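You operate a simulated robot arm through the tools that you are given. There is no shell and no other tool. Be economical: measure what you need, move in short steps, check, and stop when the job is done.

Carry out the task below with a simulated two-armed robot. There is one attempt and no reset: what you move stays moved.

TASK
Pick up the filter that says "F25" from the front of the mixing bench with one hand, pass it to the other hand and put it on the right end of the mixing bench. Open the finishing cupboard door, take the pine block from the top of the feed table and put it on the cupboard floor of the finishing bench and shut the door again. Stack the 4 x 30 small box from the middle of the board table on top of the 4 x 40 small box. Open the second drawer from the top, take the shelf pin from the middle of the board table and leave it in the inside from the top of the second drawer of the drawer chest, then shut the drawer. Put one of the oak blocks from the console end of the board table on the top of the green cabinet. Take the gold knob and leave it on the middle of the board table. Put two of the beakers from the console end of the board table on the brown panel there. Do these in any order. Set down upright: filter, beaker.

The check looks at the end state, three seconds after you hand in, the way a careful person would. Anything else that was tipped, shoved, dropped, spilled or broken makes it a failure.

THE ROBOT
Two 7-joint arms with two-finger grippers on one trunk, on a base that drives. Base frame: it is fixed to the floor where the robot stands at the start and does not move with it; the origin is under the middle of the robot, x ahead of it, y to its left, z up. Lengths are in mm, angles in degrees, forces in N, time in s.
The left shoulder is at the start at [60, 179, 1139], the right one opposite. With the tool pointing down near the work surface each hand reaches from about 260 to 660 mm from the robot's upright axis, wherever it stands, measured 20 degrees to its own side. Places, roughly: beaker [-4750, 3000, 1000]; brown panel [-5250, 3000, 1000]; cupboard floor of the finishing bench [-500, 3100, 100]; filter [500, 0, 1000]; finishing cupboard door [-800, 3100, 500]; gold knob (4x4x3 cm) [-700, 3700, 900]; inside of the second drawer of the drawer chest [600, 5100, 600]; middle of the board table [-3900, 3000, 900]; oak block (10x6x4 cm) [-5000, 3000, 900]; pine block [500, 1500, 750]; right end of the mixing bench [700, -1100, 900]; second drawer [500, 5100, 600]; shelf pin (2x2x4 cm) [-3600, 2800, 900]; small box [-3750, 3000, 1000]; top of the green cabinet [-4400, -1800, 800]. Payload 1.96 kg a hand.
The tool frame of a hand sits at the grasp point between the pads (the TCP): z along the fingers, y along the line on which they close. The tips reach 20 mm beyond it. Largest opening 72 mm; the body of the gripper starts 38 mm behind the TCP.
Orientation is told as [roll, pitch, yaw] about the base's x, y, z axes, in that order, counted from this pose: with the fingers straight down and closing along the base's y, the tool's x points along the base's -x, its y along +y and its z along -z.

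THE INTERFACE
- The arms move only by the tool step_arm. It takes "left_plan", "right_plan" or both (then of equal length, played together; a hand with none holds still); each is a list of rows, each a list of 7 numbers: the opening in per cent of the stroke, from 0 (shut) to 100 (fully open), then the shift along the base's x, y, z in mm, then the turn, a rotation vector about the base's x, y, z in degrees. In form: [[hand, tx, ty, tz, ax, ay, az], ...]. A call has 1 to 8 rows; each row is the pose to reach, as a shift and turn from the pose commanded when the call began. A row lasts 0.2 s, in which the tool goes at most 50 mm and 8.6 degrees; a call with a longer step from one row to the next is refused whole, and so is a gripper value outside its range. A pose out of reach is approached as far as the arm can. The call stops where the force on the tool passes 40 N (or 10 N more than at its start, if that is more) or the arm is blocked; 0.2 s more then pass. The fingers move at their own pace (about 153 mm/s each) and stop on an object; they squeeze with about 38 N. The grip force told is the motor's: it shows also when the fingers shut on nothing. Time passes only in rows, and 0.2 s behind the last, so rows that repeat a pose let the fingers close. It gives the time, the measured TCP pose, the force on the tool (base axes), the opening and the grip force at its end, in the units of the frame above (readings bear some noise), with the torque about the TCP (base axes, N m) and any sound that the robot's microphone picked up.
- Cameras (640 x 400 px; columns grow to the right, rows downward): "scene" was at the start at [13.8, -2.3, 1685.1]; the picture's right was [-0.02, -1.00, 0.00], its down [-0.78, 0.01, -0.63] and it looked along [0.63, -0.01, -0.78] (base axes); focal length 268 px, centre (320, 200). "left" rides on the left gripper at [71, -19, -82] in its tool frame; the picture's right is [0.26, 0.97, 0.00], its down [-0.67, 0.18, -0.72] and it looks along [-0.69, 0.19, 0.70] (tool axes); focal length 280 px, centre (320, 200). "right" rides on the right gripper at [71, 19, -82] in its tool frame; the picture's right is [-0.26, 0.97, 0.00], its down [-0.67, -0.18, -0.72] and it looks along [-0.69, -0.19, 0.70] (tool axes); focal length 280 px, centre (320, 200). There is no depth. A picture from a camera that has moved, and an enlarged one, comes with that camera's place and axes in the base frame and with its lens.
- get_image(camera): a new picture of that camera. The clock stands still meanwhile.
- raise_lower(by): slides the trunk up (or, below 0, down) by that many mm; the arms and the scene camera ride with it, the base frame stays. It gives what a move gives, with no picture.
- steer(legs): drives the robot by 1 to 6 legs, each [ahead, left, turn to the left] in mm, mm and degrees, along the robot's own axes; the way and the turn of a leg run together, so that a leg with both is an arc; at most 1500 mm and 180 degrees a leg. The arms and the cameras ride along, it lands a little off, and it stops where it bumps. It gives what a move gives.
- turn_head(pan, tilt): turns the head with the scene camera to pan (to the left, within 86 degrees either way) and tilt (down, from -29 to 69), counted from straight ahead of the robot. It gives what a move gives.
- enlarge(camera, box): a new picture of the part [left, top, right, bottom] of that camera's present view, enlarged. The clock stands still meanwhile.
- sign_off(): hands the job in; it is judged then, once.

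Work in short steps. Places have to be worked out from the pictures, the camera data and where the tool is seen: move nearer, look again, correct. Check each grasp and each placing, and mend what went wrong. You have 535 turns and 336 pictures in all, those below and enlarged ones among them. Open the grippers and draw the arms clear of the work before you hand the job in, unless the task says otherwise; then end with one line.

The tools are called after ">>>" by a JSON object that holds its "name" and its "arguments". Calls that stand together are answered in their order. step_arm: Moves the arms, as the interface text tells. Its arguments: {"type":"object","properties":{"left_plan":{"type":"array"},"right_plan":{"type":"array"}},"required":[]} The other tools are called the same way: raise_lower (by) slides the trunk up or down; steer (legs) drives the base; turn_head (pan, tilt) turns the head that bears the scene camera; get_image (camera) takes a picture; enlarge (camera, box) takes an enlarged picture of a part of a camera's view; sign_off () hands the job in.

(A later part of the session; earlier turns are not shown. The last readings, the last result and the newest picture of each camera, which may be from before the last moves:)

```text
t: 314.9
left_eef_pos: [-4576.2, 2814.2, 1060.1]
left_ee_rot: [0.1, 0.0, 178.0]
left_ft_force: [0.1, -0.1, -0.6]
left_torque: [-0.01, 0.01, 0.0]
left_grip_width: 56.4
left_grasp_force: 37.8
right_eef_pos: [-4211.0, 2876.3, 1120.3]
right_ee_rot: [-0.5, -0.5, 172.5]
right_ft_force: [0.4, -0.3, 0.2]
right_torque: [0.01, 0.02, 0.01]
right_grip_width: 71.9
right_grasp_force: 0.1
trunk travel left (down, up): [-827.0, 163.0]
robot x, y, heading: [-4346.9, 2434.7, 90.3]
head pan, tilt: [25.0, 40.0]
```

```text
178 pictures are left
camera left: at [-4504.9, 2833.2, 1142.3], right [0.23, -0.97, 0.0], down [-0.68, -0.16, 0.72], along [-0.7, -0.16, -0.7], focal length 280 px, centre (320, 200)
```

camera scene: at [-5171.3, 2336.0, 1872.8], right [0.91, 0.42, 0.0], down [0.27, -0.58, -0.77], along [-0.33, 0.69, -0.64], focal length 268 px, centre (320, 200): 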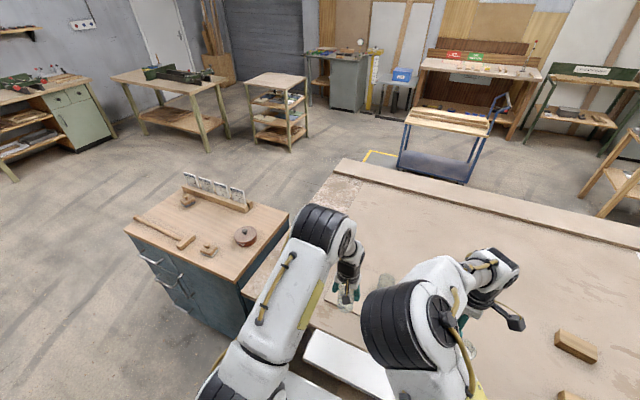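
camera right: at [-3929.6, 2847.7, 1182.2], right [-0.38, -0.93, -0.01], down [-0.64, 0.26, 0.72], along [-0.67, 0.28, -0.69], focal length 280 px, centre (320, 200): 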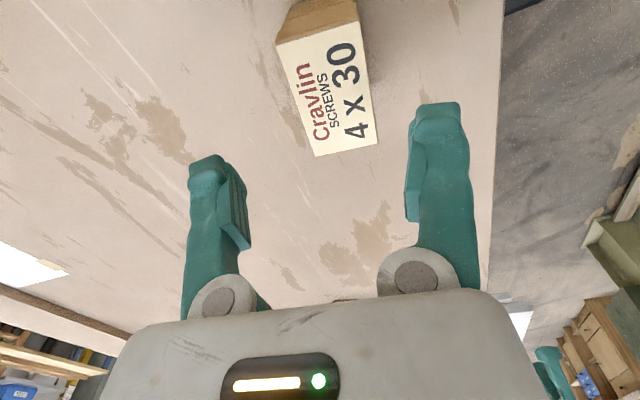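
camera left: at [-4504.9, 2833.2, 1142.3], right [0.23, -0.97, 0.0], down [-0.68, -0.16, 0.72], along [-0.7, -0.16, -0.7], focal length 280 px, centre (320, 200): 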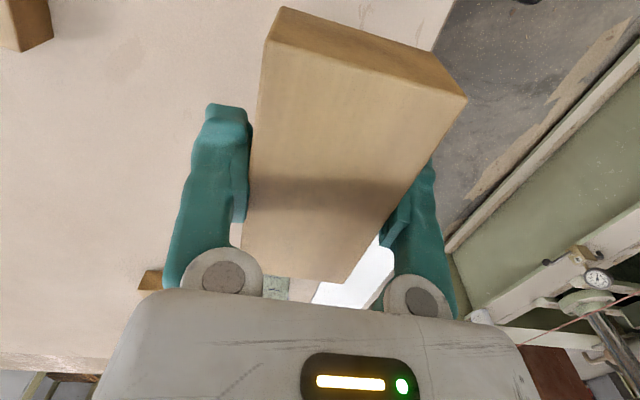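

Oak block held. On the way, I'll pick the shelf pin with the right hand: I raise/retract the left hand and strafe right.

>>> {"name": "step_arm", "arguments": {"left_plan": [[0, 0, -25, 10, 0, 0, 0], [0, 0, -50, 20, 0, 0, 0], [0, 0, -75, 25, 0, 0, 0]]}}

>>> {"name": "steer", "arguments": {"legs": [[-20, 0, 0], [0, -500, 0]]}}

>>> {"name": "turn_head", "arguments": {"pan": -10, "tilt": 50}}

>>> {"name": "get_image", "arguments": {"camera": "scene"}}

>>> {"name": "get_image", "arguments": {"camera": "right"}}

```text
t: 315.7
left_eef_pos: [-4576.5, 2740.3, 1083.1]
left_ee_rot: [0.1, 0.0, 178.0]
left_ft_force: [-0.2, -0.2, -0.6]
left_torque: [0.0, 0.02, 0.05]
left_grip_width: 56.2
left_grasp_force: 37.8
right_eef_pos: [-4210.6, 2878.2, 1121.1]
right_ee_rot: [-0.5, -0.4, 172.6]
right_ft_force: [-1.3, -0.7, -0.3]
right_torque: [0.04, -0.01, 0.02]
right_grip_width: 72.0
right_grasp_force: 0.1
trunk travel left (down, up): [-827.0, 163.0]
robot x, y, heading: [-4349.0, 2435.5, 90.2]
head pan, tilt: [25.0, 40.0]
```

```text
t: 319.0
left_eef_pos: [-4080.3, 2723.4, 1082.7]
left_ee_rot: [0.1, 0.1, 178.3]
left_ft_force: [-1.0, 0.2, -1.9]
left_torque: [0.0, -0.01, -0.02]
left_grip_width: 56.1
left_grasp_force: 38.4
right_eef_pos: [-3715.9, 2860.5, 1120.2]
right_ee_rot: [-0.5, -0.4, 172.5]
right_ft_force: [-0.2, 0.2, 0.1]
right_torque: [0.0, 0.0, 0.01]
right_grip_width: 72.2
right_grasp_force: 0.2
trunk travel left (down, up): [-827.0, 163.0]
robot x, y, heading: [-3850.8, 2416.1, 90.2]
head pan, tilt: [25.0, 40.0]
```

```text
t: 320.0
left_eef_pos: [-4080.9, 2723.6, 1083.3]
left_ee_rot: [0.1, 0.0, 178.3]
left_ft_force: [-0.4, 0.3, -0.9]
left_torque: [0.02, 0.01, -0.01]
left_grip_width: 55.8
left_grasp_force: 38.3
right_eef_pos: [-3715.7, 2860.6, 1121.6]
right_ee_rot: [-0.5, -0.5, 172.7]
right_ft_force: [-0.2, 0.4, 0.1]
right_torque: [0.01, 0.03, 0.01]
right_grip_width: 71.8
right_grasp_force: 0.0
trunk travel left (down, up): [-827.0, 163.0]
robot x, y, heading: [-3848.2, 2417.2, 90.5]
head pan, tilt: [-10.0, 50.0]
```

```text
177 pictures are left
camera scene: at [-3838.2, 2430.7, 1728.6], right [0.99, -0.17, 0.0], down [-0.13, -0.76, -0.64], along [0.11, 0.63, -0.77], focal length 268 px, centre (320, 200)
```

scene: 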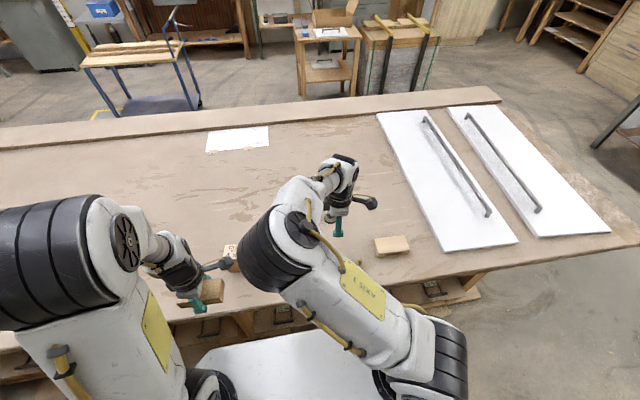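

```text
176 pictures are left
camera right: at [-3647.5, 2832.6, 1202.2], right [-0.38, -0.92, -0.01], down [-0.64, 0.26, 0.72], along [-0.67, 0.28, -0.69], focal length 280 px, centre (320, 200)
```

right: 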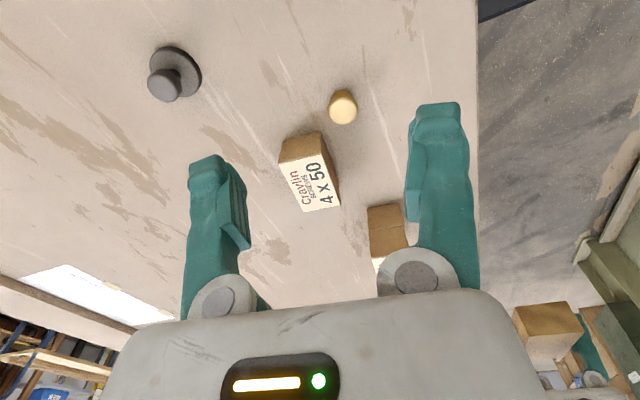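

I turn the right hand back to face ahead so its camera sees the shelf pin.

>>> {"name": "step_arm", "arguments": {"right_plan": [[100, 5, -10, 0, 0, 0, -8.5], [100, 10, -20, 0, 0, 0, -17], [100, 15, -30, 0, 0, 0, -25.5], [100, 20, -40, 0, 0, 0, -34], [100, 25, -50, 0, 0, 0, -42.5], [100, 30, -60, 0, 0, 0, -51], [100, 33, -65, -10, 0, 0, -59.5], [100, 36, -70, -20, 0, 0, -68]]}}

>>> {"name": "step_arm", "arguments": {"right_plan": [[100, 0, 0, -10, 0, 0, -6], [100, 0, 0, -20, 0, 0, -12]]}}

>>> {"name": "get_image", "arguments": {"camera": "right"}}

```text
t: 321.8
left_eef_pos: [-4080.5, 2722.8, 1083.4]
left_ee_rot: [0.1, -0.1, 178.2]
left_ft_force: [-0.3, -0.3, -1.7]
left_torque: [0.0, -0.03, -0.02]
left_grip_width: 55.7
left_grasp_force: 37.9
right_eef_pos: [-3678.8, 2791.5, 1100.5]
right_ee_rot: [-0.5, -0.6, 104.4]
right_ft_force: [0.1, 0.1, 0.6]
right_torque: [-0.01, -0.02, 0.0]
right_grip_width: 71.7
right_grasp_force: 0.1
trunk travel left (down, up): [-827.0, 163.0]
robot x, y, heading: [-3849.3, 2413.5, 90.4]
head pan, tilt: [-10.0, 50.0]
```

```text
t: 322.4
left_eef_pos: [-4080.4, 2721.9, 1081.8]
left_ee_rot: [0.1, 0.0, 178.2]
left_ft_force: [-1.2, 0.3, -0.9]
left_torque: [-0.01, -0.02, -0.02]
left_grip_width: 56.0
left_grasp_force: 37.9
right_eef_pos: [-3678.0, 2790.4, 1080.5]
right_ee_rot: [-0.5, -0.6, 92.5]
right_ft_force: [-0.2, 0.3, -1.5]
right_torque: [0.01, 0.0, 0.0]
right_grip_width: 72.0
right_grasp_force: 0.0
trunk travel left (down, up): [-827.0, 163.0]
robot x, y, heading: [-3848.0, 2415.9, 90.4]
head pan, tilt: [-10.0, 50.0]
```

```text
175 pictures are left
camera right: at [-3696.1, 2719.5, 1162.1], right [-0.98, 0.22, -0.01], down [0.15, 0.68, 0.72], along [0.16, 0.7, -0.69], focal length 280 px, centre (320, 200)
```

right: 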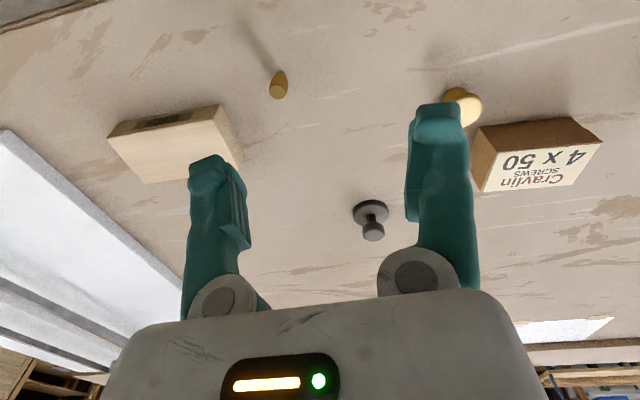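

The shelf pin stands upright near (-3637, 2811). I move above it and look closer.

>>> {"name": "step_arm", "arguments": {"right_plan": [[100, 15, 5, -15, 0, 0, 0], [100, 30, 12, -35, 0, 0, 0], [100, 42, 20, -55, 0, 0, 0], [100, 42, 20, -70, 0, 0, 0]]}}

>>> {"name": "get_image", "arguments": {"camera": "right"}}

```text
t: 323.4
left_eef_pos: [-4079.6, 2724.4, 1082.8]
left_ee_rot: [0.1, 0.0, 178.2]
left_ft_force: [-0.1, -0.3, -0.9]
left_torque: [0.01, 0.02, 0.01]
left_grip_width: 55.6
left_grasp_force: 37.7
right_eef_pos: [-3637.0, 2810.4, 1009.3]
right_ee_rot: [-0.5, -0.5, 92.6]
right_ft_force: [0.3, -0.3, 0.1]
right_torque: [0.02, -0.01, -0.01]
right_grip_width: 72.2
right_grasp_force: 0.0
trunk travel left (down, up): [-827.0, 163.0]
robot x, y, heading: [-3846.8, 2416.4, 90.2]
head pan, tilt: [-10.0, 50.0]
```

```text
174 pictures are left
camera right: at [-3653.6, 2738.8, 1091.6], right [-0.98, 0.22, -0.01], down [0.15, 0.68, 0.72], along [0.16, 0.7, -0.69], focal length 280 px, centre (320, 200)
```

right: 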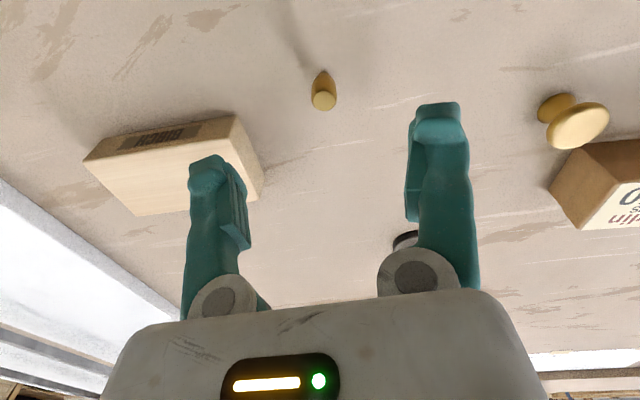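

Pin: (-3638, 2813), top z≈935. A birch block sits close on the right, so I narrow the opening to 50% before descending.

>>> {"name": "step_arm", "arguments": {"right_plan": [[50, -1, 2, 0, 0, 0, 0], [50, -1, 2, -25, 0, 0, 0], [50, -1, 2, -50, 0, 0, 0], [50, -1, 2, -65, 0, 0, 0], [50, -1, 2, -75, 0, 0, 0], [50, -1, 2, -80, 0, 0, 0]]}}

>>> {"name": "get_image", "arguments": {"camera": "right"}}

```text
t: 324.8
left_eef_pos: [-4079.3, 2722.5, 1082.9]
left_ee_rot: [0.1, 0.1, 178.2]
left_ft_force: [-0.3, 0.1, -1.0]
left_torque: [0.0, -0.02, -0.05]
left_grip_width: 55.4
left_grasp_force: 38.0
right_eef_pos: [-3638.2, 2812.5, 929.9]
right_ee_rot: [-0.5, -0.5, 92.6]
right_ft_force: [-0.1, 0.5, 0.6]
right_torque: [0.03, 0.03, 0.02]
right_grip_width: 35.9
right_grasp_force: 0.1
trunk travel left (down, up): [-827.0, 163.0]
robot x, y, heading: [-3844.3, 2416.5, 90.6]
head pan, tilt: [-10.0, 50.0]
```

```text
173 pictures are left
camera right: at [-3654.9, 2740.5, 1012.0], right [-0.98, 0.22, -0.01], down [0.15, 0.68, 0.72], along [0.16, 0.7, -0.69], focal length 280 px, centre (320, 200)
```

right: 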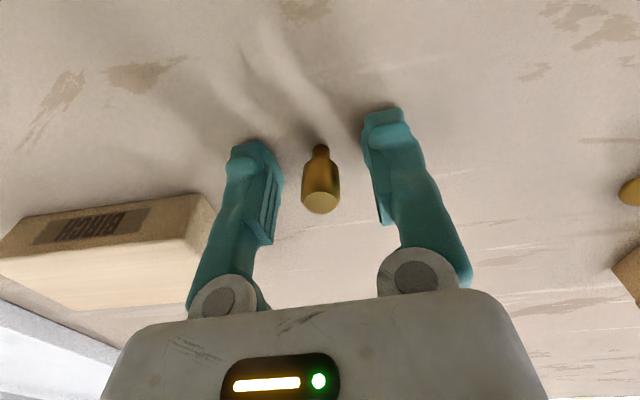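

Pin is right between the fingers. I close and lift.

>>> {"name": "step_arm", "arguments": {"right_plan": [[0, 0, 0, 0, 0, 0, 0], [0, 0, 0, 0, 0, 0, 0], [0, 0, 0, 0, 0, 0, 0], [0, 0, 0, 10, 0, 0, 0], [0, 0, 0, 40, 0, 0, 0], [0, 0, 0, 90, 0, 0, 0], [0, 0, -30, 130, 0, 0, 0], [0, 0, -60, 150, 0, 0, 0]]}}

>>> {"name": "get_image", "arguments": {"camera": "right"}}

```text
t: 326.6
left_eef_pos: [-4080.0, 2721.8, 1085.0]
left_ee_rot: [-0.1, 0.1, 178.2]
left_ft_force: [-0.3, 0.9, -1.0]
left_torque: [-0.02, 0.0, -0.02]
left_grip_width: 55.6
left_grasp_force: 38.2
right_eef_pos: [-3638.1, 2751.3, 1082.1]
right_ee_rot: [-0.4, -0.5, 92.6]
right_ft_force: [-0.5, -0.6, -0.4]
right_torque: [0.01, 0.05, 0.01]
right_grip_width: 6.1
right_grasp_force: 34.4
trunk travel left (down, up): [-827.0, 163.0]
robot x, y, heading: [-3849.0, 2415.4, 90.5]
head pan, tilt: [-10.0, 50.0]
```

```text
172 pictures are left
camera right: at [-3655.8, 2679.9, 1163.0], right [-0.98, 0.22, -0.01], down [0.15, 0.67, 0.72], along [0.16, 0.7, -0.69], focal length 280 px, centre (320, 200)
```

right: 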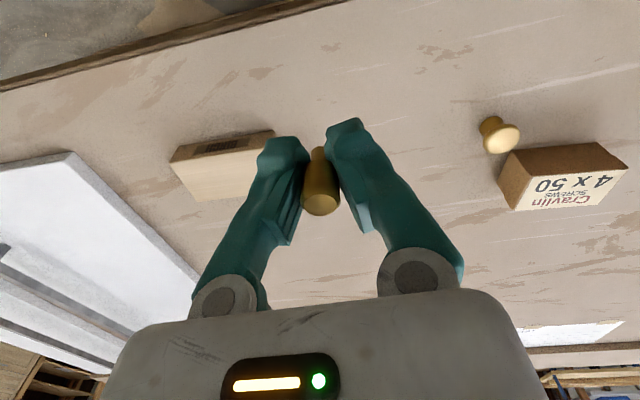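

Shelf pin held. Next, the green cabinet at (-4400, -1800). I back off from the table, turn to face east, and look for a way around the machine.

>>> {"name": "enlarge", "arguments": {"camera": "scene", "box": [120, 150, 420, 320]}}

>>> {"name": "steer", "arguments": {"legs": [[-180, 0, 0], [0, 0, -90]]}}

>>> {"name": "turn_head", "arguments": {"pan": -45, "tilt": 15}}

>>> {"name": "get_image", "arguments": {"camera": "scene"}}

```text
2.13 times, centred on (270, 235) of scene
camera zoom: at [-3837.9, 2429.0, 1728.6], right [0.99, -0.17, 0.0], down [-0.13, -0.75, -0.64], along [0.11, 0.63, -0.77], focal length 571 px, centre (427, 125)
```

zoom: 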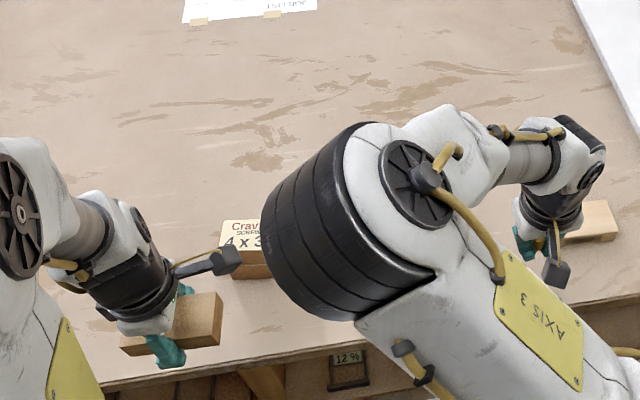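

```text
t: 332.0
left_eef_pos: [-3537.6, 2463.7, 1083.2]
left_ee_rot: [0.0, -0.1, 87.7]
left_ft_force: [-0.1, -0.4, -0.5]
left_torque: [0.0, -0.02, -0.01]
left_grip_width: 55.0
left_grasp_force: 37.9
right_eef_pos: [-3511.5, 2023.7, 1080.6]
right_ee_rot: [-0.5, -0.5, 2.1]
right_ft_force: [-0.2, -0.1, -0.9]
right_torque: [-0.01, -0.04, 0.01]
right_grip_width: 6.2
right_grasp_force: 33.9
trunk travel left (down, up): [-827.0, 163.0]
robot x, y, heading: [-3847.2, 2231.8, -0.0]
head pan, tilt: [-10.0, 50.0]
```

```text
t: 333.0
left_eef_pos: [-3538.8, 2465.3, 1082.4]
left_ee_rot: [0.0, 0.0, 87.8]
left_ft_force: [-0.2, 0.6, -1.3]
left_torque: [0.0, 0.01, 0.03]
left_grip_width: 55.1
left_grasp_force: 38.0
right_eef_pos: [-3510.5, 2023.0, 1081.0]
right_ee_rot: [-0.5, -0.5, 2.2]
right_ft_force: [0.7, 0.1, 0.1]
right_torque: [-0.01, 0.03, 0.0]
right_grip_width: 6.0
right_grasp_force: 34.9
trunk travel left (down, up): [-827.0, 163.0]
robot x, y, heading: [-3845.6, 2234.8, 0.2]
head pan, tilt: [-45.0, 15.0]
```

```text
170 pictures are left
camera scene: at [-3843.1, 2168.8, 1782.3], right [-0.71, -0.71, 0.0], down [-0.18, 0.18, -0.97], along [0.68, -0.68, -0.26], focal length 268 px, centre (320, 200)
```

scene: 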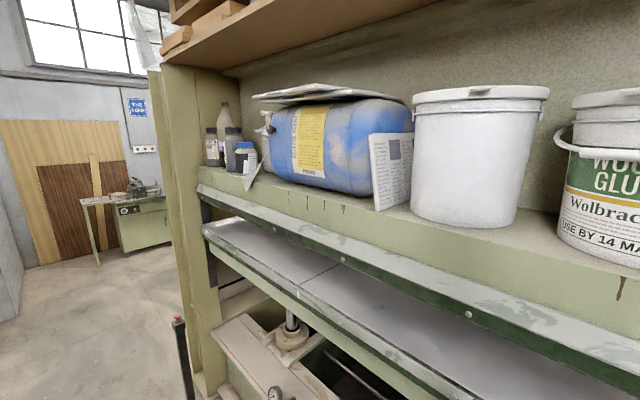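

The press ends at x≈-2100. I drive east past it, then turn south and look.

>>> {"name": "steer", "arguments": {"legs": [[1200, 0, 0], [1150, 0, 0], [0, 0, -90]]}}

>>> {"name": "turn_head", "arguments": {"pan": 20, "tilt": 15}}

>>> {"name": "get_image", "arguments": {"camera": "scene"}}

```text
t: 348.3
left_eef_pos: [-1276.5, 1935.1, 1083.0]
left_ee_rot: [0.1, 0.0, -2.6]
left_ft_force: [0.5, 0.1, -1.2]
left_torque: [0.05, -0.02, 0.03]
left_grip_width: 54.5
left_grasp_force: 38.3
right_eef_pos: [-1720.5, 1909.7, 1080.7]
right_ee_rot: [-0.5, -0.5, -88.1]
right_ft_force: [-0.7, 0.3, 0.4]
right_torque: [-0.01, 0.01, 0.0]
right_grip_width: 6.1
right_grasp_force: 34.1
trunk travel left (down, up): [-827.0, 163.0]
robot x, y, heading: [-1505.2, 2246.7, -90.4]
head pan, tilt: [-45.0, 15.0]
```

```text
t: 349.7
left_eef_pos: [-1277.5, 1935.7, 1082.0]
left_ee_rot: [0.0, 0.1, -2.6]
left_ft_force: [-0.3, 0.0, -1.4]
left_torque: [-0.01, -0.02, 0.02]
left_grip_width: 54.4
left_grasp_force: 37.9
right_eef_pos: [-1719.8, 1910.6, 1081.4]
right_ee_rot: [-0.4, -0.5, -88.1]
right_ft_force: [0.0, -0.5, 0.2]
right_torque: [0.01, 0.01, 0.0]
right_grip_width: 5.8
right_grasp_force: 34.3
trunk travel left (down, up): [-827.0, 163.0]
robot x, y, heading: [-1505.3, 2246.8, -90.2]
head pan, tilt: [20.0, 15.0]
```

```text
169 pictures are left
camera scene: at [-1476.2, 2216.5, 1782.3], right [-0.94, -0.34, 0.0], down [-0.09, 0.24, -0.97], along [0.32, -0.91, -0.26], focal length 268 px, centre (320, 200)
```

scene: 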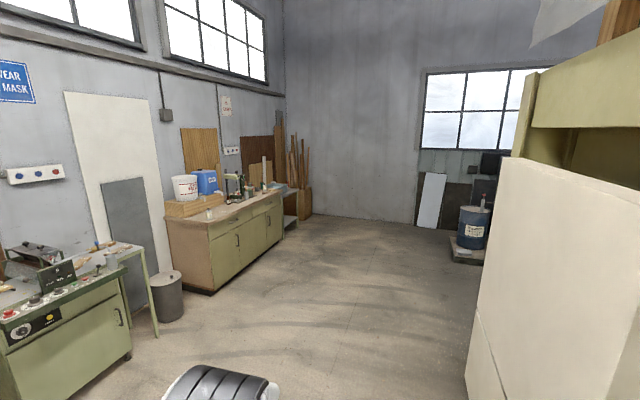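

The way south is open. I drive forward to about y=-900 and look right.

>>> {"name": "steer", "arguments": {"legs": [[1500, 0, 0], [1500, 0, 0]]}}

>>> {"name": "turn_head", "arguments": {"pan": -70, "tilt": 15}}

>>> {"name": "get_image", "arguments": {"camera": "scene"}}

```text
t: 364.2
left_eef_pos: [-1288.3, -1073.3, 1083.1]
left_ee_rot: [0.2, 0.0, -2.5]
left_ft_force: [-0.1, 0.6, -1.7]
left_torque: [-0.02, 0.02, -0.01]
left_grip_width: 54.0
left_grasp_force: 37.7
right_eef_pos: [-1731.2, -1097.7, 1079.8]
right_ee_rot: [-0.5, -0.4, -88.0]
right_ft_force: [-1.3, -0.7, 0.9]
right_torque: [0.02, -0.02, 0.01]
right_grip_width: 5.9
right_grasp_force: 34.0
trunk travel left (down, up): [-827.0, 163.0]
robot x, y, heading: [-1518.4, -762.3, -90.0]
head pan, tilt: [20.0, 15.0]
```

```text
t: 365.9
left_eef_pos: [-1288.3, -1072.9, 1083.0]
left_ee_rot: [0.2, 0.0, -2.3]
left_ft_force: [0.2, 0.2, -1.1]
left_torque: [0.03, 0.01, -0.01]
left_grip_width: 53.8
left_grasp_force: 38.5
right_eef_pos: [-1730.4, -1098.7, 1081.5]
right_ee_rot: [-0.4, -0.5, -88.0]
right_ft_force: [0.4, 0.5, -0.2]
right_torque: [0.01, 0.03, 0.0]
right_grip_width: 5.8
right_grasp_force: 34.4
trunk travel left (down, up): [-827.0, 163.0]
robot x, y, heading: [-1520.5, -761.0, -90.1]
head pan, tilt: [-70.0, 15.0]
```

```text
168 pictures are left
camera scene: at [-1606.6, -735.3, 1782.3], right [-0.34, 0.94, 0.0], down [0.24, 0.09, -0.97], along [-0.91, -0.33, -0.26], focal length 268 px, centre (320, 200)
```

scene: 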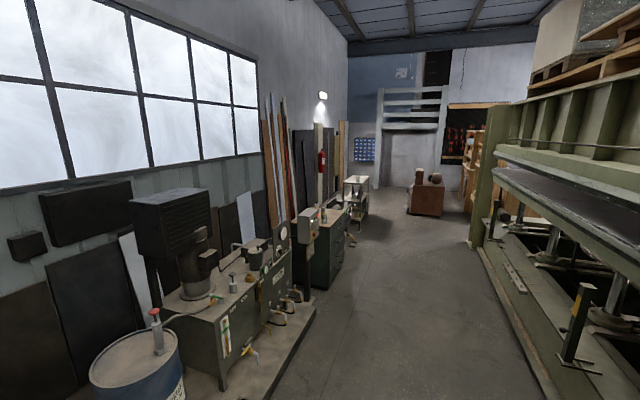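

The green cabinet stands on the south side near x≈-4300. I strafe west to it.

>>> {"name": "steer", "arguments": {"legs": [[0, -1400, 0], [0, -1300, 0]]}}

>>> {"name": "turn_head", "arguments": {"pan": 0, "tilt": 35}}

>>> {"name": "get_image", "arguments": {"camera": "scene"}}

```text
t: 379.0
left_eef_pos: [-3989.4, -1078.2, 1083.8]
left_ee_rot: [0.1, -0.1, -2.0]
left_ft_force: [0.9, 0.0, -1.3]
left_torque: [-0.01, -0.01, 0.02]
left_grip_width: 53.4
left_grasp_force: 37.9
right_eef_pos: [-4432.4, -1105.7, 1079.6]
right_ee_rot: [-0.5, -0.5, -87.5]
right_ft_force: [0.1, 0.7, -1.0]
right_torque: [0.02, -0.03, -0.03]
right_grip_width: 6.1
right_grasp_force: 33.4
trunk travel left (down, up): [-827.0, 163.0]
robot x, y, heading: [-4223.2, -772.6, -89.8]
head pan, tilt: [-70.0, 15.0]
```

```text
t: 380.4
left_eef_pos: [-3988.4, -1077.9, 1083.9]
left_ee_rot: [0.2, 0.0, -2.0]
left_ft_force: [0.6, 0.2, -0.7]
left_torque: [0.01, 0.02, -0.01]
left_grip_width: 53.5
left_grasp_force: 38.5
right_eef_pos: [-4432.2, -1105.8, 1080.5]
right_ee_rot: [-0.5, -0.6, -87.6]
right_ft_force: [0.8, 0.3, -0.7]
right_torque: [-0.03, 0.03, 0.02]
right_grip_width: 6.3
right_grasp_force: 33.9
trunk travel left (down, up): [-827.0, 163.0]
robot x, y, heading: [-4220.8, -770.6, -90.0]
head pan, tilt: [0.0, 35.0]
```

```text
167 pictures are left
camera scene: at [-4222.3, -798.1, 1750.4], right [-1.0, 0.0, 0.0], down [0.0, 0.57, -0.82], along [0.0, -0.82, -0.57], focal length 268 px, centre (320, 200)
```

scene: 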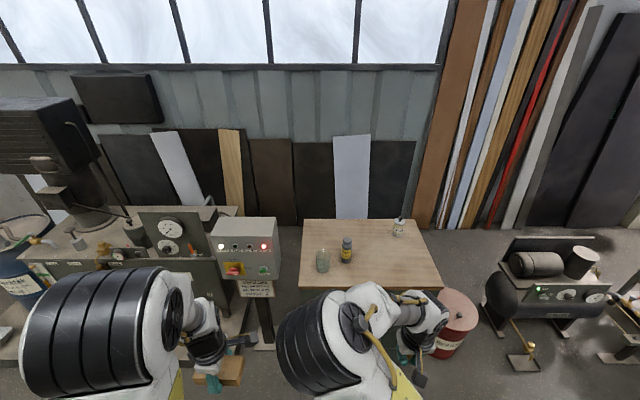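

That wood-topped cabinet (x -4738..-4138, y -1505..-1978) with a jar, bottle and cup is it; (-4480, -1640) is free. I position the robot and lower the trunk.

>>> {"name": "steer", "arguments": {"legs": [[0, -420, 0], [330, 0, 0]]}}

>>> {"name": "turn_head", "arguments": {"pan": 15, "tilt": 48}}

>>> {"name": "get_image", "arguments": {"camera": "scene"}}

>>> {"name": "get_image", "arguments": {"camera": "left"}}

```text
t: 384.8
left_eef_pos: [-4410.7, -1407.8, 1083.5]
left_ee_rot: [0.1, 0.0, -2.1]
left_ft_force: [-0.5, 0.3, -1.0]
left_torque: [-0.01, 0.02, 0.0]
left_grip_width: 53.1
left_grasp_force: 38.0
right_eef_pos: [-4852.8, -1437.9, 1081.6]
right_ee_rot: [-0.5, -0.5, -87.6]
right_ft_force: [0.0, 1.7, 0.1]
right_torque: [0.01, -0.01, -0.01]
right_grip_width: 5.9
right_grasp_force: 34.1
trunk travel left (down, up): [-827.0, 163.0]
robot x, y, heading: [-4639.0, -1099.2, -89.9]
head pan, tilt: [0.0, 35.0]
```

```text
t: 385.5
left_eef_pos: [-4409.9, -1409.8, 1082.2]
left_ee_rot: [0.2, 0.0, -2.1]
left_ft_force: [-1.0, -0.3, -0.6]
left_torque: [0.01, -0.01, 0.01]
left_grip_width: 53.2
left_grasp_force: 38.1
right_eef_pos: [-4853.6, -1438.9, 1080.6]
right_ee_rot: [-0.6, -0.5, -87.7]
right_ft_force: [0.6, 0.4, 0.2]
right_torque: [-0.02, 0.03, 0.01]
right_grip_width: 5.9
right_grasp_force: 34.2
trunk travel left (down, up): [-827.0, 163.0]
robot x, y, heading: [-4643.0, -1100.1, -89.7]
head pan, tilt: [15.0, 48.0]
```

```text
166 pictures are left
camera scene: at [-4622.9, -1118.6, 1731.4], right [-0.97, -0.26, 0.0], down [-0.19, 0.72, -0.67], along [0.17, -0.65, -0.74], focal length 268 px, centre (320, 200)
```

scene: 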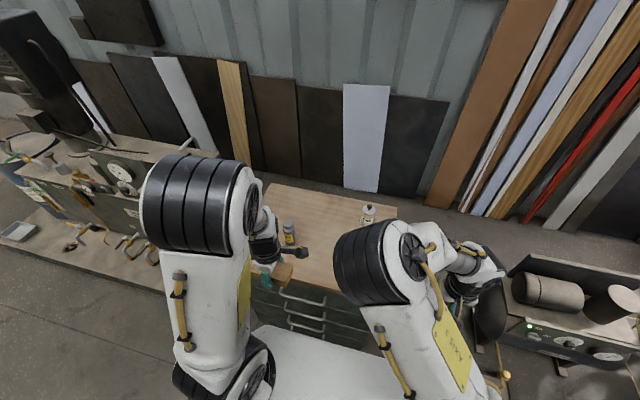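

```text
165 pictures are left
camera left: at [-4481.9, -1425.2, 1165.9], right [-0.23, 0.97, 0.0], down [0.68, 0.16, 0.72], along [0.7, 0.16, -0.7], focal length 280 px, centre (320, 200)
```

left: 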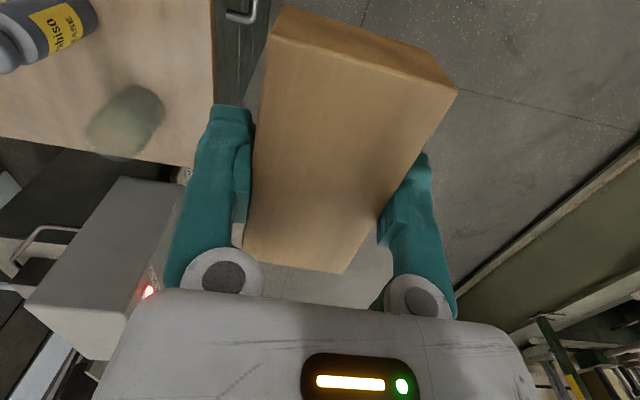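

I move the block over (-4490, -1640), keeping clear of the bottle, with the trunk lowered 100.

>>> {"name": "step_arm", "arguments": {"left_plan": [[0, -25, -5, 0, 0, 0, 0], [0, -55, -15, 0, 0, 0, 0], [0, -80, -40, 0, 0, 0, 0], [0, -80, -80, 0, 0, 0, 0], [0, -80, -120, 0, 0, 0, 0], [0, -80, -160, 0, 0, 0, 0]]}}

>>> {"name": "raise_lower", "arguments": {"by": -110}}

>>> {"name": "step_arm", "arguments": {"left_plan": [[0, 0, -25, -15, 0, 0, 0], [0, 0, -50, -35, 0, 0, 0], [0, 0, -70, -60, 0, 0, 0]]}}

>>> {"name": "get_image", "arguments": {"camera": "left"}}

>>> {"name": "get_image", "arguments": {"camera": "scene"}}

```text
t: 386.9
left_eef_pos: [-4492.0, -1572.1, 1082.3]
left_ee_rot: [0.2, 0.0, -2.0]
left_ft_force: [-1.0, -0.6, -2.4]
left_torque: [-0.07, 0.03, -0.02]
left_grip_width: 53.1
left_grasp_force: 37.9
right_eef_pos: [-4852.4, -1439.6, 1079.2]
right_ee_rot: [-0.4, -0.4, -87.6]
right_ft_force: [0.5, 0.0, 0.3]
right_torque: [0.01, -0.02, 0.0]
right_grip_width: 6.0
right_grasp_force: 33.7
trunk travel left (down, up): [-827.0, 163.0]
robot x, y, heading: [-4639.9, -1100.1, -89.8]
head pan, tilt: [15.0, 48.0]
```

```text
t: 388.4
left_eef_pos: [-4492.1, -1570.6, 973.2]
left_ee_rot: [0.1, 0.0, -2.1]
left_ft_force: [0.2, -1.3, -0.2]
left_torque: [0.01, 0.02, -0.03]
left_grip_width: 53.3
left_grasp_force: 37.7
right_eef_pos: [-4852.8, -1438.3, 971.1]
right_ee_rot: [-0.5, -0.5, -87.6]
right_ft_force: [-0.7, 0.2, 0.4]
right_torque: [0.01, 0.02, 0.0]
right_grip_width: 6.0
right_grasp_force: 33.3
trunk travel left (down, up): [-717.0, 273.0]
robot x, y, heading: [-4644.5, -1097.9, -89.6]
head pan, tilt: [15.0, 48.0]
```

```text
t: 389.1
left_eef_pos: [-4490.6, -1642.1, 911.7]
left_ee_rot: [0.3, 0.0, -2.1]
left_ft_force: [-1.0, -0.1, -1.2]
left_torque: [-0.01, -0.01, 0.0]
left_grip_width: 52.8
left_grasp_force: 37.6
right_eef_pos: [-4852.9, -1439.5, 969.9]
right_ee_rot: [-0.6, -0.4, -87.6]
right_ft_force: [0.8, 0.5, -0.4]
right_torque: [0.0, -0.01, 0.01]
right_grip_width: 6.3
right_grasp_force: 33.8
trunk travel left (down, up): [-717.0, 273.0]
robot x, y, heading: [-4637.2, -1099.9, -89.9]
head pan, tilt: [15.0, 48.0]
```

```text
164 pictures are left
camera left: at [-4562.4, -1656.8, 995.6], right [-0.23, 0.97, 0.0], down [0.68, 0.16, 0.72], along [0.7, 0.16, -0.7], focal length 280 px, centre (320, 200)
```

left: 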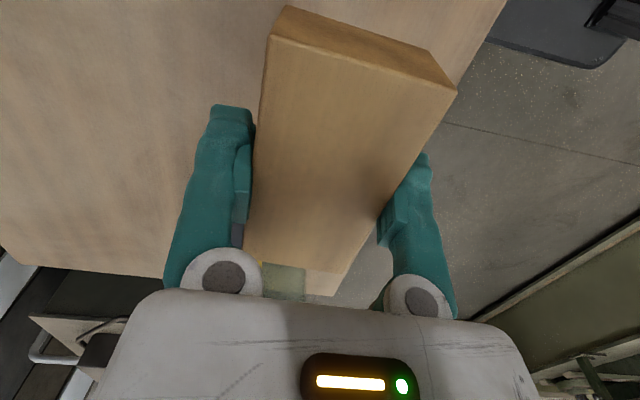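

```text
163 pictures are left
camera scene: at [-4622.7, -1119.3, 1621.4], right [-0.97, -0.26, 0.0], down [-0.19, 0.72, -0.67], along [0.17, -0.65, -0.74], focal length 268 px, centre (320, 200)
```

scene: 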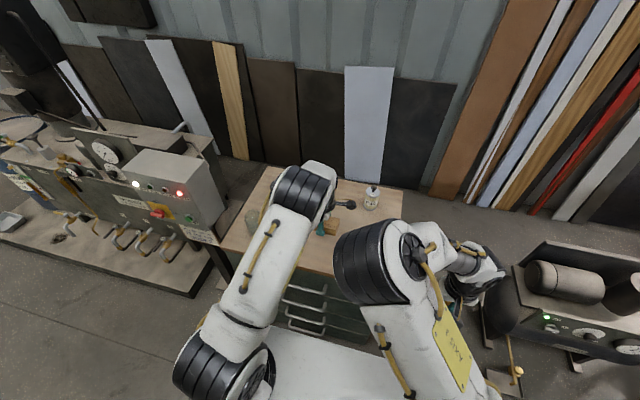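

Inside the top's edges and clear of other things. I lower to contact.

>>> {"name": "step_arm", "arguments": {"left_plan": [[0, 0, 0, -15, 0, 0, 0], [0, 0, 0, -30, 0, 0, 0], [0, 0, 0, -40, 0, 0, 0], [0, 0, 0, -48, 0, 0, 0], [0, 0, 0, -56, 0, 0, 0], [0, 0, 0, -62, 0, 0, 0], [0, 0, 0, -68, 0, 0, 0], [0, 0, 0, -74, 0, 0, 0]]}}

>>> {"name": "get_image", "arguments": {"camera": "left"}}

```text
t: 390.9
left_eef_pos: [-4491.6, -1640.1, 838.7]
left_ee_rot: [0.2, 0.1, -2.1]
left_ft_force: [-0.7, -0.2, -0.9]
left_torque: [0.0, 0.02, -0.01]
left_grip_width: 52.8
left_grasp_force: 37.7
right_eef_pos: [-4852.9, -1438.2, 971.5]
right_ee_rot: [-0.5, -0.6, -87.6]
right_ft_force: [-0.4, -0.5, -0.3]
right_torque: [0.0, 0.0, 0.01]
right_grip_width: 5.7
right_grasp_force: 34.2
trunk travel left (down, up): [-717.0, 273.0]
robot x, y, heading: [-4640.3, -1098.0, -89.9]
head pan, tilt: [15.0, 48.0]
```

```text
162 pictures are left
camera left: at [-4562.6, -1655.9, 922.3], right [-0.23, 0.97, 0.0], down [0.68, 0.16, 0.72], along [0.7, 0.16, -0.7], focal length 280 px, centre (320, 200)
```

left: 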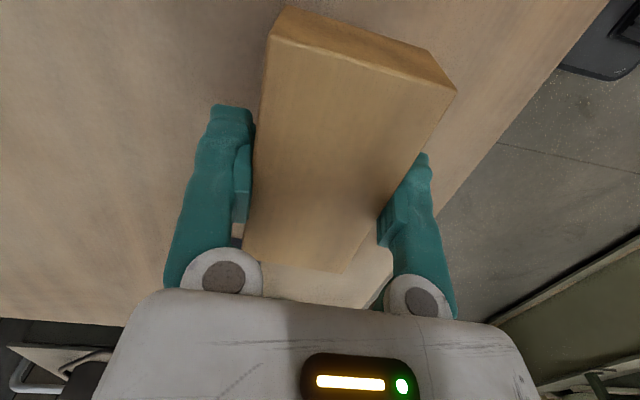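

>>> {"name": "step_arm", "arguments": {"left_plan": [[0, 0, 0, -4, 0, 0, 0], [0, 0, 0, -8, 0, 0, 0], [0, 0, 0, -12, 0, 0, 0], [0, 0, 0, -15, 0, 0, 0], [0, 0, 0, -18, 0, 0, 0], [0, 0, 0, -21, 0, 0, 0], [0, 0, 0, -24, 0, 0, 0], [0, 0, 0, -27, 0, 0, 0]]}}

```text
t: 392.8
left_eef_pos: [-4491.2, -1639.6, 812.0]
left_ee_rot: [0.1, 0.0, -2.2]
left_ft_force: [-0.2, 0.3, -0.4]
left_torque: [0.0, -0.02, -0.02]
left_grip_width: 53.0
left_grasp_force: 37.8
right_eef_pos: [-4851.9, -1438.2, 970.9]
right_ee_rot: [-0.6, -0.3, -87.6]
right_ft_force: [1.8, 0.2, 0.2]
right_torque: [0.02, 0.02, -0.01]
right_grip_width: 5.9
right_grasp_force: 33.6
trunk travel left (down, up): [-717.0, 273.0]
robot x, y, heading: [-4643.7, -1099.4, -89.6]
head pan, tilt: [15.0, 48.0]
```

I still have no contact; the top is lower than estimated. I keep creeping and look.

>>> {"name": "step_arm", "arguments": {"left_plan": [[0, 0, 0, -4, 0, 0, 0], [0, 0, 0, -8, 0, 0, 0], [0, 0, 0, -12, 0, 0, 0], [0, 0, 0, -15, 0, 0, 0], [0, 0, 0, -18, 0, 0, 0], [0, 0, 0, -21, 0, 0, 0], [0, 0, 0, -24, 0, 0, 0], [0, 0, 0, -27, 0, 0, 0]]}}

>>> {"name": "get_image", "arguments": {"camera": "left"}}

```text
t: 393.7
left_eef_pos: [-4490.6, -1642.7, 805.5]
left_ee_rot: [-0.6, 0.0, -2.0]
left_ft_force: [0.5, 6.2, 29.1]
left_torque: [0.03, 0.51, -0.12]
left_grip_width: 53.1
left_grasp_force: 38.4
right_eef_pos: [-4854.4, -1435.8, 973.1]
right_ee_rot: [-0.4, -0.6, -87.6]
right_ft_force: [-0.5, -0.6, -0.3]
right_torque: [-0.01, 0.0, 0.0]
right_grip_width: 6.1
right_grasp_force: 34.0
trunk travel left (down, up): [-717.0, 273.0]
robot x, y, heading: [-4639.2, -1095.4, -89.8]
head pan, tilt: [15.0, 48.0]
stopped in row 4 (left hand): the force on the tool passed its limit at 50 N (the readings are from after the stop); the commanded pose is now the measured one
```

```text
161 pictures are left
camera left: at [-4562.6, -1656.8, 888.3], right [-0.23, 0.97, -0.01], down [0.68, 0.17, 0.71], along [0.7, 0.15, -0.7], focal length 280 px, centre (320, 200)
```

left: 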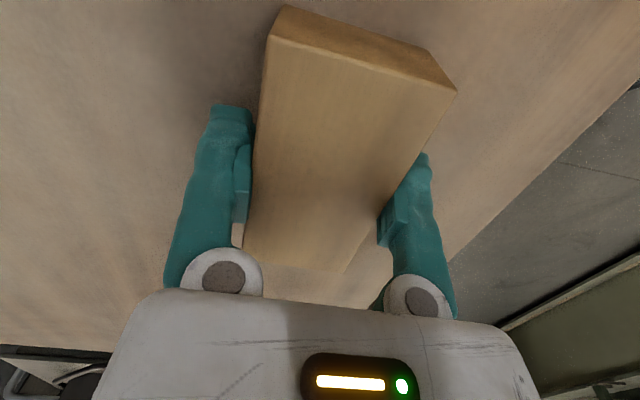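

Contact at TCP 805 (top ≈ 780). I release and rise.

>>> {"name": "step_arm", "arguments": {"left_plan": [[0, 0, 0, 1, 0, 0, 0], [100, 0, 0, 1, 0, 0, 0], [100, 0, 0, 1, 0, 0, 0], [100, 0, 0, 20, 0, 0, 0], [100, 0, 0, 55, 0, 0, 0], [100, 0, 0, 95, 0, 0, 0], [100, 0, 30, 130, 0, 0, 0], [100, 0, 70, 150, 0, 0, 0]]}}

>>> {"name": "get_image", "arguments": {"camera": "left"}}

>>> {"name": "get_image", "arguments": {"camera": "scene"}}

```text
t: 395.5
left_eef_pos: [-4490.7, -1573.3, 953.6]
left_ee_rot: [-0.4, -0.1, -2.0]
left_ft_force: [0.4, 0.5, -0.4]
left_torque: [-0.01, 0.03, 0.01]
left_grip_width: 72.0
left_grasp_force: 0.1
right_eef_pos: [-4852.3, -1437.2, 971.8]
right_ee_rot: [-0.4, -0.6, -87.6]
right_ft_force: [-0.7, -0.3, 0.4]
right_torque: [-0.01, -0.02, -0.02]
right_grip_width: 6.2
right_grasp_force: 33.7
trunk travel left (down, up): [-717.0, 273.0]
robot x, y, heading: [-4637.7, -1101.5, -89.8]
head pan, tilt: [15.0, 48.0]
```

```text
160 pictures are left
camera left: at [-4561.2, -1587.4, 1034.9], right [-0.23, 0.97, -0.01], down [0.68, 0.16, 0.71], along [0.7, 0.16, -0.7], focal length 280 px, centre (320, 200)
```

left: 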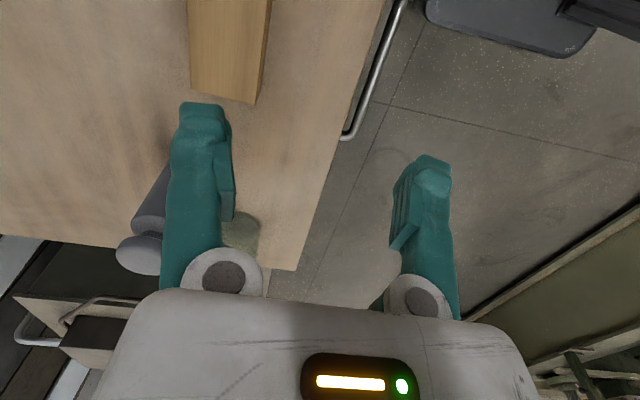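

```text
159 pictures are left
camera scene: at [-4622.9, -1115.7, 1621.3], right [-0.97, -0.26, 0.0], down [-0.19, 0.72, -0.67], along [0.18, -0.65, -0.74], focal length 268 px, centre (320, 200)
```

scene: 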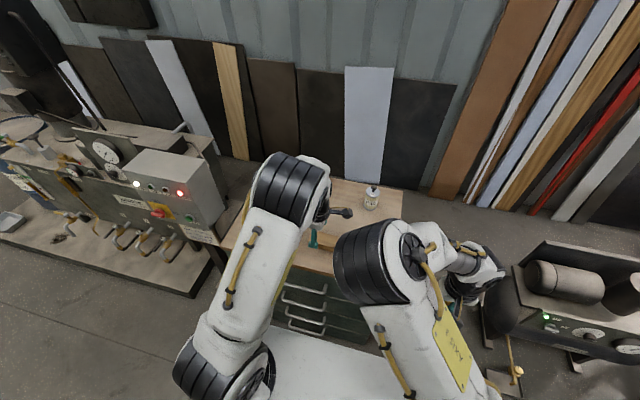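

The oak block lies on the green cabinet. Now to the drawer chest. I back off and drive back east.

>>> {"name": "steer", "arguments": {"legs": [[-330, 0, 0], [0, 1500, 0], [0, 1500, 0], [0, 130, 0]]}}

>>> {"name": "steer", "arguments": {"legs": [[0, 0, 178], [1500, 0, 0], [1500, 0, 0]]}}

>>> {"name": "turn_head", "arguments": {"pan": 0, "tilt": 15}}

>>> {"name": "get_image", "arguments": {"camera": "scene"}}

```text
t: 412.7
left_eef_pos: [-1347.6, -1209.0, 951.6]
left_ee_rot: [-0.3, 0.0, -1.2]
left_ft_force: [-0.9, -0.3, 0.6]
left_torque: [0.03, 0.01, 0.0]
left_grip_width: 72.0
left_grasp_force: 0.0
right_eef_pos: [-1710.8, -1076.8, 970.4]
right_ee_rot: [-0.4, -0.5, -86.7]
right_ft_force: [0.1, 0.4, -0.5]
right_torque: [0.03, 0.0, 0.0]
right_grip_width: 5.9
right_grasp_force: 33.7
trunk travel left (down, up): [-717.0, 273.0]
robot x, y, heading: [-1508.3, -737.0, -89.0]
head pan, tilt: [15.0, 48.0]
```

```text
t: 434.4
left_eef_pos: [-1484.2, 2752.2, 950.5]
left_ee_rot: [-0.3, -0.1, 174.7]
left_ft_force: [0.3, 0.6, -0.2]
left_torque: [-0.03, -0.01, 0.01]
left_grip_width: 72.0
left_grasp_force: 0.0
right_eef_pos: [-1129.8, 2595.1, 970.2]
right_ee_rot: [-0.6, -0.5, 89.1]
right_ft_force: [-0.3, 0.0, -0.1]
right_torque: [0.0, 0.03, 0.0]
right_grip_width: 6.2
right_grasp_force: 33.1
trunk travel left (down, up): [-717.0, 273.0]
robot x, y, heading: [-1360.2, 2270.8, 86.9]
head pan, tilt: [15.0, 48.0]
```

```text
t: 435.4
left_eef_pos: [-1484.0, 2751.6, 950.6]
left_ee_rot: [-0.3, 0.0, 174.8]
left_ft_force: [-0.7, 0.1, -0.1]
left_torque: [0.01, 0.01, 0.02]
left_grip_width: 71.8
left_grasp_force: 0.0
right_eef_pos: [-1129.0, 2593.2, 970.7]
right_ee_rot: [-0.6, -0.5, 89.0]
right_ft_force: [1.0, -0.6, -0.3]
right_torque: [-0.03, 0.0, 0.01]
right_grip_width: 6.1
right_grasp_force: 33.1
trunk travel left (down, up): [-717.0, 273.0]
robot x, y, heading: [-1359.4, 2271.1, 86.8]
head pan, tilt: [0.0, 15.0]
```

```text
158 pictures are left
camera scene: at [-1361.0, 2302.6, 1672.3], right [1.0, -0.05, 0.0], down [-0.01, -0.26, -0.97], along [0.05, 0.96, -0.26], focal length 268 px, centre (320, 200)
```

scene: 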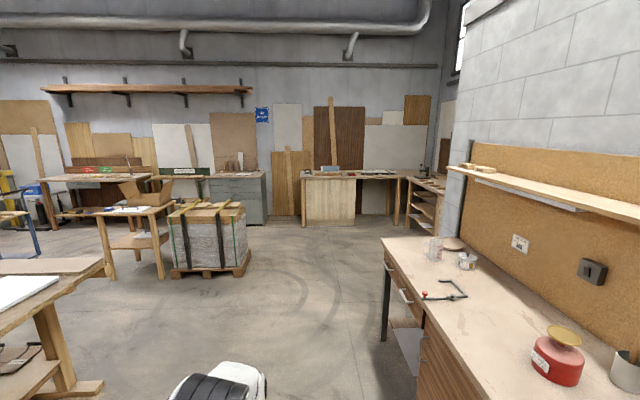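

Clear ahead. I drive north to y≈5000 and turn to face east.

>>> {"name": "steer", "arguments": {"legs": [[1400, 0, 3], [1350, 0, 0], [0, 0, -90]]}}

>>> {"name": "turn_head", "arguments": {"pan": 0, "tilt": 20}}

>>> {"name": "get_image", "arguments": {"camera": "scene"}}

```text
t: 452.6
left_eef_pos: [-811.0, 5174.9, 950.6]
left_ee_rot: [-0.3, 0.0, 86.4]
left_ft_force: [0.4, 0.5, -0.5]
left_torque: [-0.03, 0.0, 0.01]
left_grip_width: 72.0
left_grasp_force: 0.0
right_eef_pos: [-957.3, 4817.0, 971.2]
right_ee_rot: [-0.5, -0.6, 0.9]
right_ft_force: [-0.2, -0.6, -0.6]
right_torque: [-0.01, 0.01, 0.0]
right_grip_width: 5.7
right_grasp_force: 33.4
trunk travel left (down, up): [-717.0, 273.0]
robot x, y, heading: [-1290.5, 5038.4, -1.3]
head pan, tilt: [0.0, 15.0]
```

```text
t: 453.3
left_eef_pos: [-810.4, 5176.4, 950.9]
left_ee_rot: [-0.2, 0.1, 86.4]
left_ft_force: [0.1, 0.5, -1.1]
left_torque: [-0.03, -0.01, 0.0]
left_grip_width: 71.8
left_grasp_force: 0.1
right_eef_pos: [-958.2, 4817.8, 969.6]
right_ee_rot: [-0.4, -0.5, 0.8]
right_ft_force: [0.1, 0.3, -0.1]
right_torque: [-0.01, 0.01, 0.03]
right_grip_width: 6.0
right_grasp_force: 33.2
trunk travel left (down, up): [-717.0, 273.0]
robot x, y, heading: [-1290.2, 5040.0, -1.2]
head pan, tilt: [0.0, 20.0]
```

```text
157 pictures are left
camera scene: at [-1257.9, 5036.7, 1664.2], right [-0.02, -1.0, 0.0], down [-0.34, 0.01, -0.94], along [0.94, -0.02, -0.34], focal length 268 px, centre (320, 200)
```

scene: 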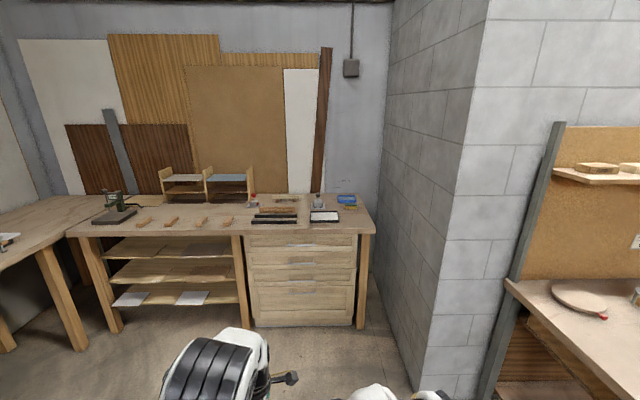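

The drawer chest is ahead (front x≈390, y≈5145). I drive closer and look at the handles.

>>> {"name": "steer", "arguments": {"legs": [[850, 0, 1.2]]}}

>>> {"name": "turn_head", "arguments": {"pan": 0, "tilt": 40}}

>>> {"name": "get_image", "arguments": {"camera": "scene"}}

```text
t: 457.8
left_eef_pos: [30.0, 5179.2, 950.5]
left_ee_rot: [-0.3, 0.0, 87.9]
left_ft_force: [0.4, -0.6, 0.1]
left_torque: [-0.02, 0.0, -0.03]
left_grip_width: 71.8
left_grasp_force: 0.0
right_eef_pos: [-107.2, 4817.0, 970.1]
right_ee_rot: [-0.5, -0.6, 2.3]
right_ft_force: [-0.1, -0.3, -0.4]
right_torque: [0.0, 0.01, -0.03]
right_grip_width: 6.1
right_grasp_force: 33.7
trunk travel left (down, up): [-717.0, 273.0]
robot x, y, heading: [-446.0, 5031.4, 0.1]
head pan, tilt: [0.0, 20.0]
```

```text
t: 458.6
left_eef_pos: [30.3, 5180.2, 951.0]
left_ee_rot: [-0.3, 0.1, 87.9]
left_ft_force: [-0.2, -0.2, -0.2]
left_torque: [-0.04, -0.01, 0.0]
left_grip_width: 71.8
left_grasp_force: 0.0
right_eef_pos: [-106.6, 4817.0, 971.4]
right_ee_rot: [-0.5, -0.6, 2.3]
right_ft_force: [-0.1, -0.4, -0.3]
right_torque: [-0.02, -0.01, 0.04]
right_grip_width: 5.8
right_grasp_force: 33.4
trunk travel left (down, up): [-717.0, 273.0]
robot x, y, heading: [-445.1, 5028.1, 0.0]
head pan, tilt: [0.0, 40.0]
```

```text
156 pictures are left
camera scene: at [-421.4, 5028.2, 1632.9], right [0.0, -1.0, 0.0], down [-0.64, 0.0, -0.77], along [0.77, 0.0, -0.64], focal length 268 px, centre (320, 200)
```

scene: 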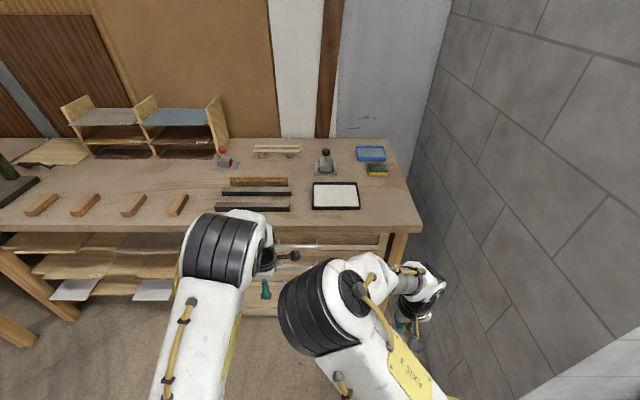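

I lower the trunk 300 and turn the left hand square, then look at the drawer fronts with the wrist camera.

>>> {"name": "raise_lower", "arguments": {"by": -300}}

>>> {"name": "step_arm", "arguments": {"left_plan": [[100, -10, 0, 0, 0, 0, -8.5], [100, -20, 0, 0, 0, 0, -17], [100, -35, 0, 5, 0, 0, -25.5], [100, -50, 0, 10, 0, 0, -34], [100, -65, 0, 15, 0, 0, -42.5], [100, -80, 0, 20, 0, 0, -51], [100, -95, 0, 25, 0, 0, -59.5], [100, -110, 0, 30, 0, 0, -68]]}}

>>> {"name": "step_arm", "arguments": {"left_plan": [[100, 0, 0, 0, 0, 0, -8], [100, 0, 0, 0, 0, 0, -16], [100, 0, 0, 0, 0, 0, -20]]}}

>>> {"name": "get_image", "arguments": {"camera": "left"}}

>>> {"name": "get_image", "arguments": {"camera": "scene"}}

```text
t: 461.6
left_eef_pos: [29.5, 5179.6, 651.0]
left_ee_rot: [-0.2, 0.0, 87.9]
left_ft_force: [-0.2, 0.4, 0.0]
left_torque: [-0.02, -0.02, 0.02]
left_grip_width: 72.1
left_grasp_force: 0.1
right_eef_pos: [-107.3, 4817.6, 669.7]
right_ee_rot: [-0.5, -0.5, 2.4]
right_ft_force: [-0.9, -0.7, -0.3]
right_torque: [-0.02, -0.01, 0.02]
right_grip_width: 6.1
right_grasp_force: 33.5
trunk travel left (down, up): [-417.0, 573.0]
robot x, y, heading: [-444.5, 5028.4, 0.2]
head pan, tilt: [0.0, 40.0]
```

```text
t: 463.4
left_eef_pos: [-80.8, 5179.5, 681.0]
left_ee_rot: [-0.5, 0.0, 19.8]
left_ft_force: [-1.1, 0.7, 0.6]
left_torque: [0.0, 0.0, 0.01]
left_grip_width: 72.1
left_grasp_force: 0.1
right_eef_pos: [-108.1, 4817.7, 671.2]
right_ee_rot: [-0.5, -0.6, 2.2]
right_ft_force: [0.1, -0.2, -0.5]
right_torque: [0.0, 0.0, -0.03]
right_grip_width: 6.1
right_grasp_force: 33.3
trunk travel left (down, up): [-417.0, 573.0]
robot x, y, heading: [-442.8, 5028.1, 0.1]
head pan, tilt: [0.0, 40.0]
```

```text
t: 464.2
left_eef_pos: [-80.8, 5179.6, 681.4]
left_ee_rot: [-0.3, 0.0, -0.2]
left_ft_force: [1.0, -0.1, 0.0]
left_torque: [-0.01, -0.02, 0.01]
left_grip_width: 72.0
left_grasp_force: 0.1
right_eef_pos: [-108.3, 4816.5, 671.0]
right_ee_rot: [-0.5, -0.5, 2.2]
right_ft_force: [0.3, 0.2, 0.1]
right_torque: [0.0, -0.01, -0.01]
right_grip_width: 6.1
right_grasp_force: 33.5
trunk travel left (down, up): [-417.0, 573.0]
robot x, y, heading: [-444.9, 5027.6, 0.1]
head pan, tilt: [0.0, 40.0]
```

```text
155 pictures are left
camera left: at [-151.0, 5163.1, 764.0], right [-0.26, 0.97, -0.01], down [0.67, 0.19, 0.71], along [0.69, 0.18, -0.7], focal length 280 px, centre (320, 200)
```

left: 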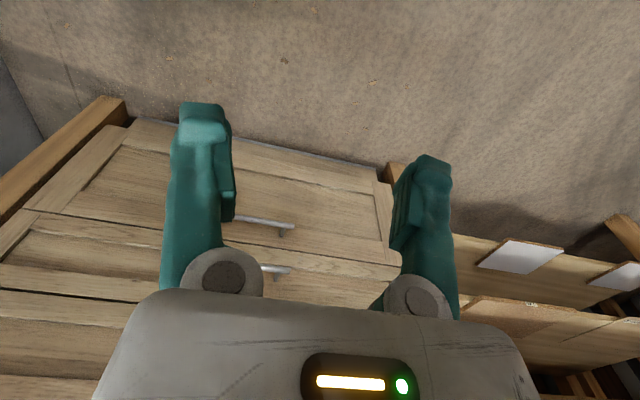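

```text
154 pictures are left
camera scene: at [-421.3, 5028.2, 1332.8], right [0.0, -1.0, 0.0], down [-0.64, 0.0, -0.77], along [0.77, 0.0, -0.64], focal length 268 px, centre (320, 200)
```

scene: 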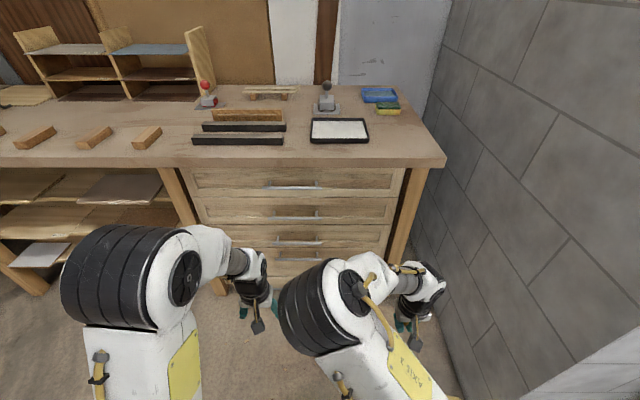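

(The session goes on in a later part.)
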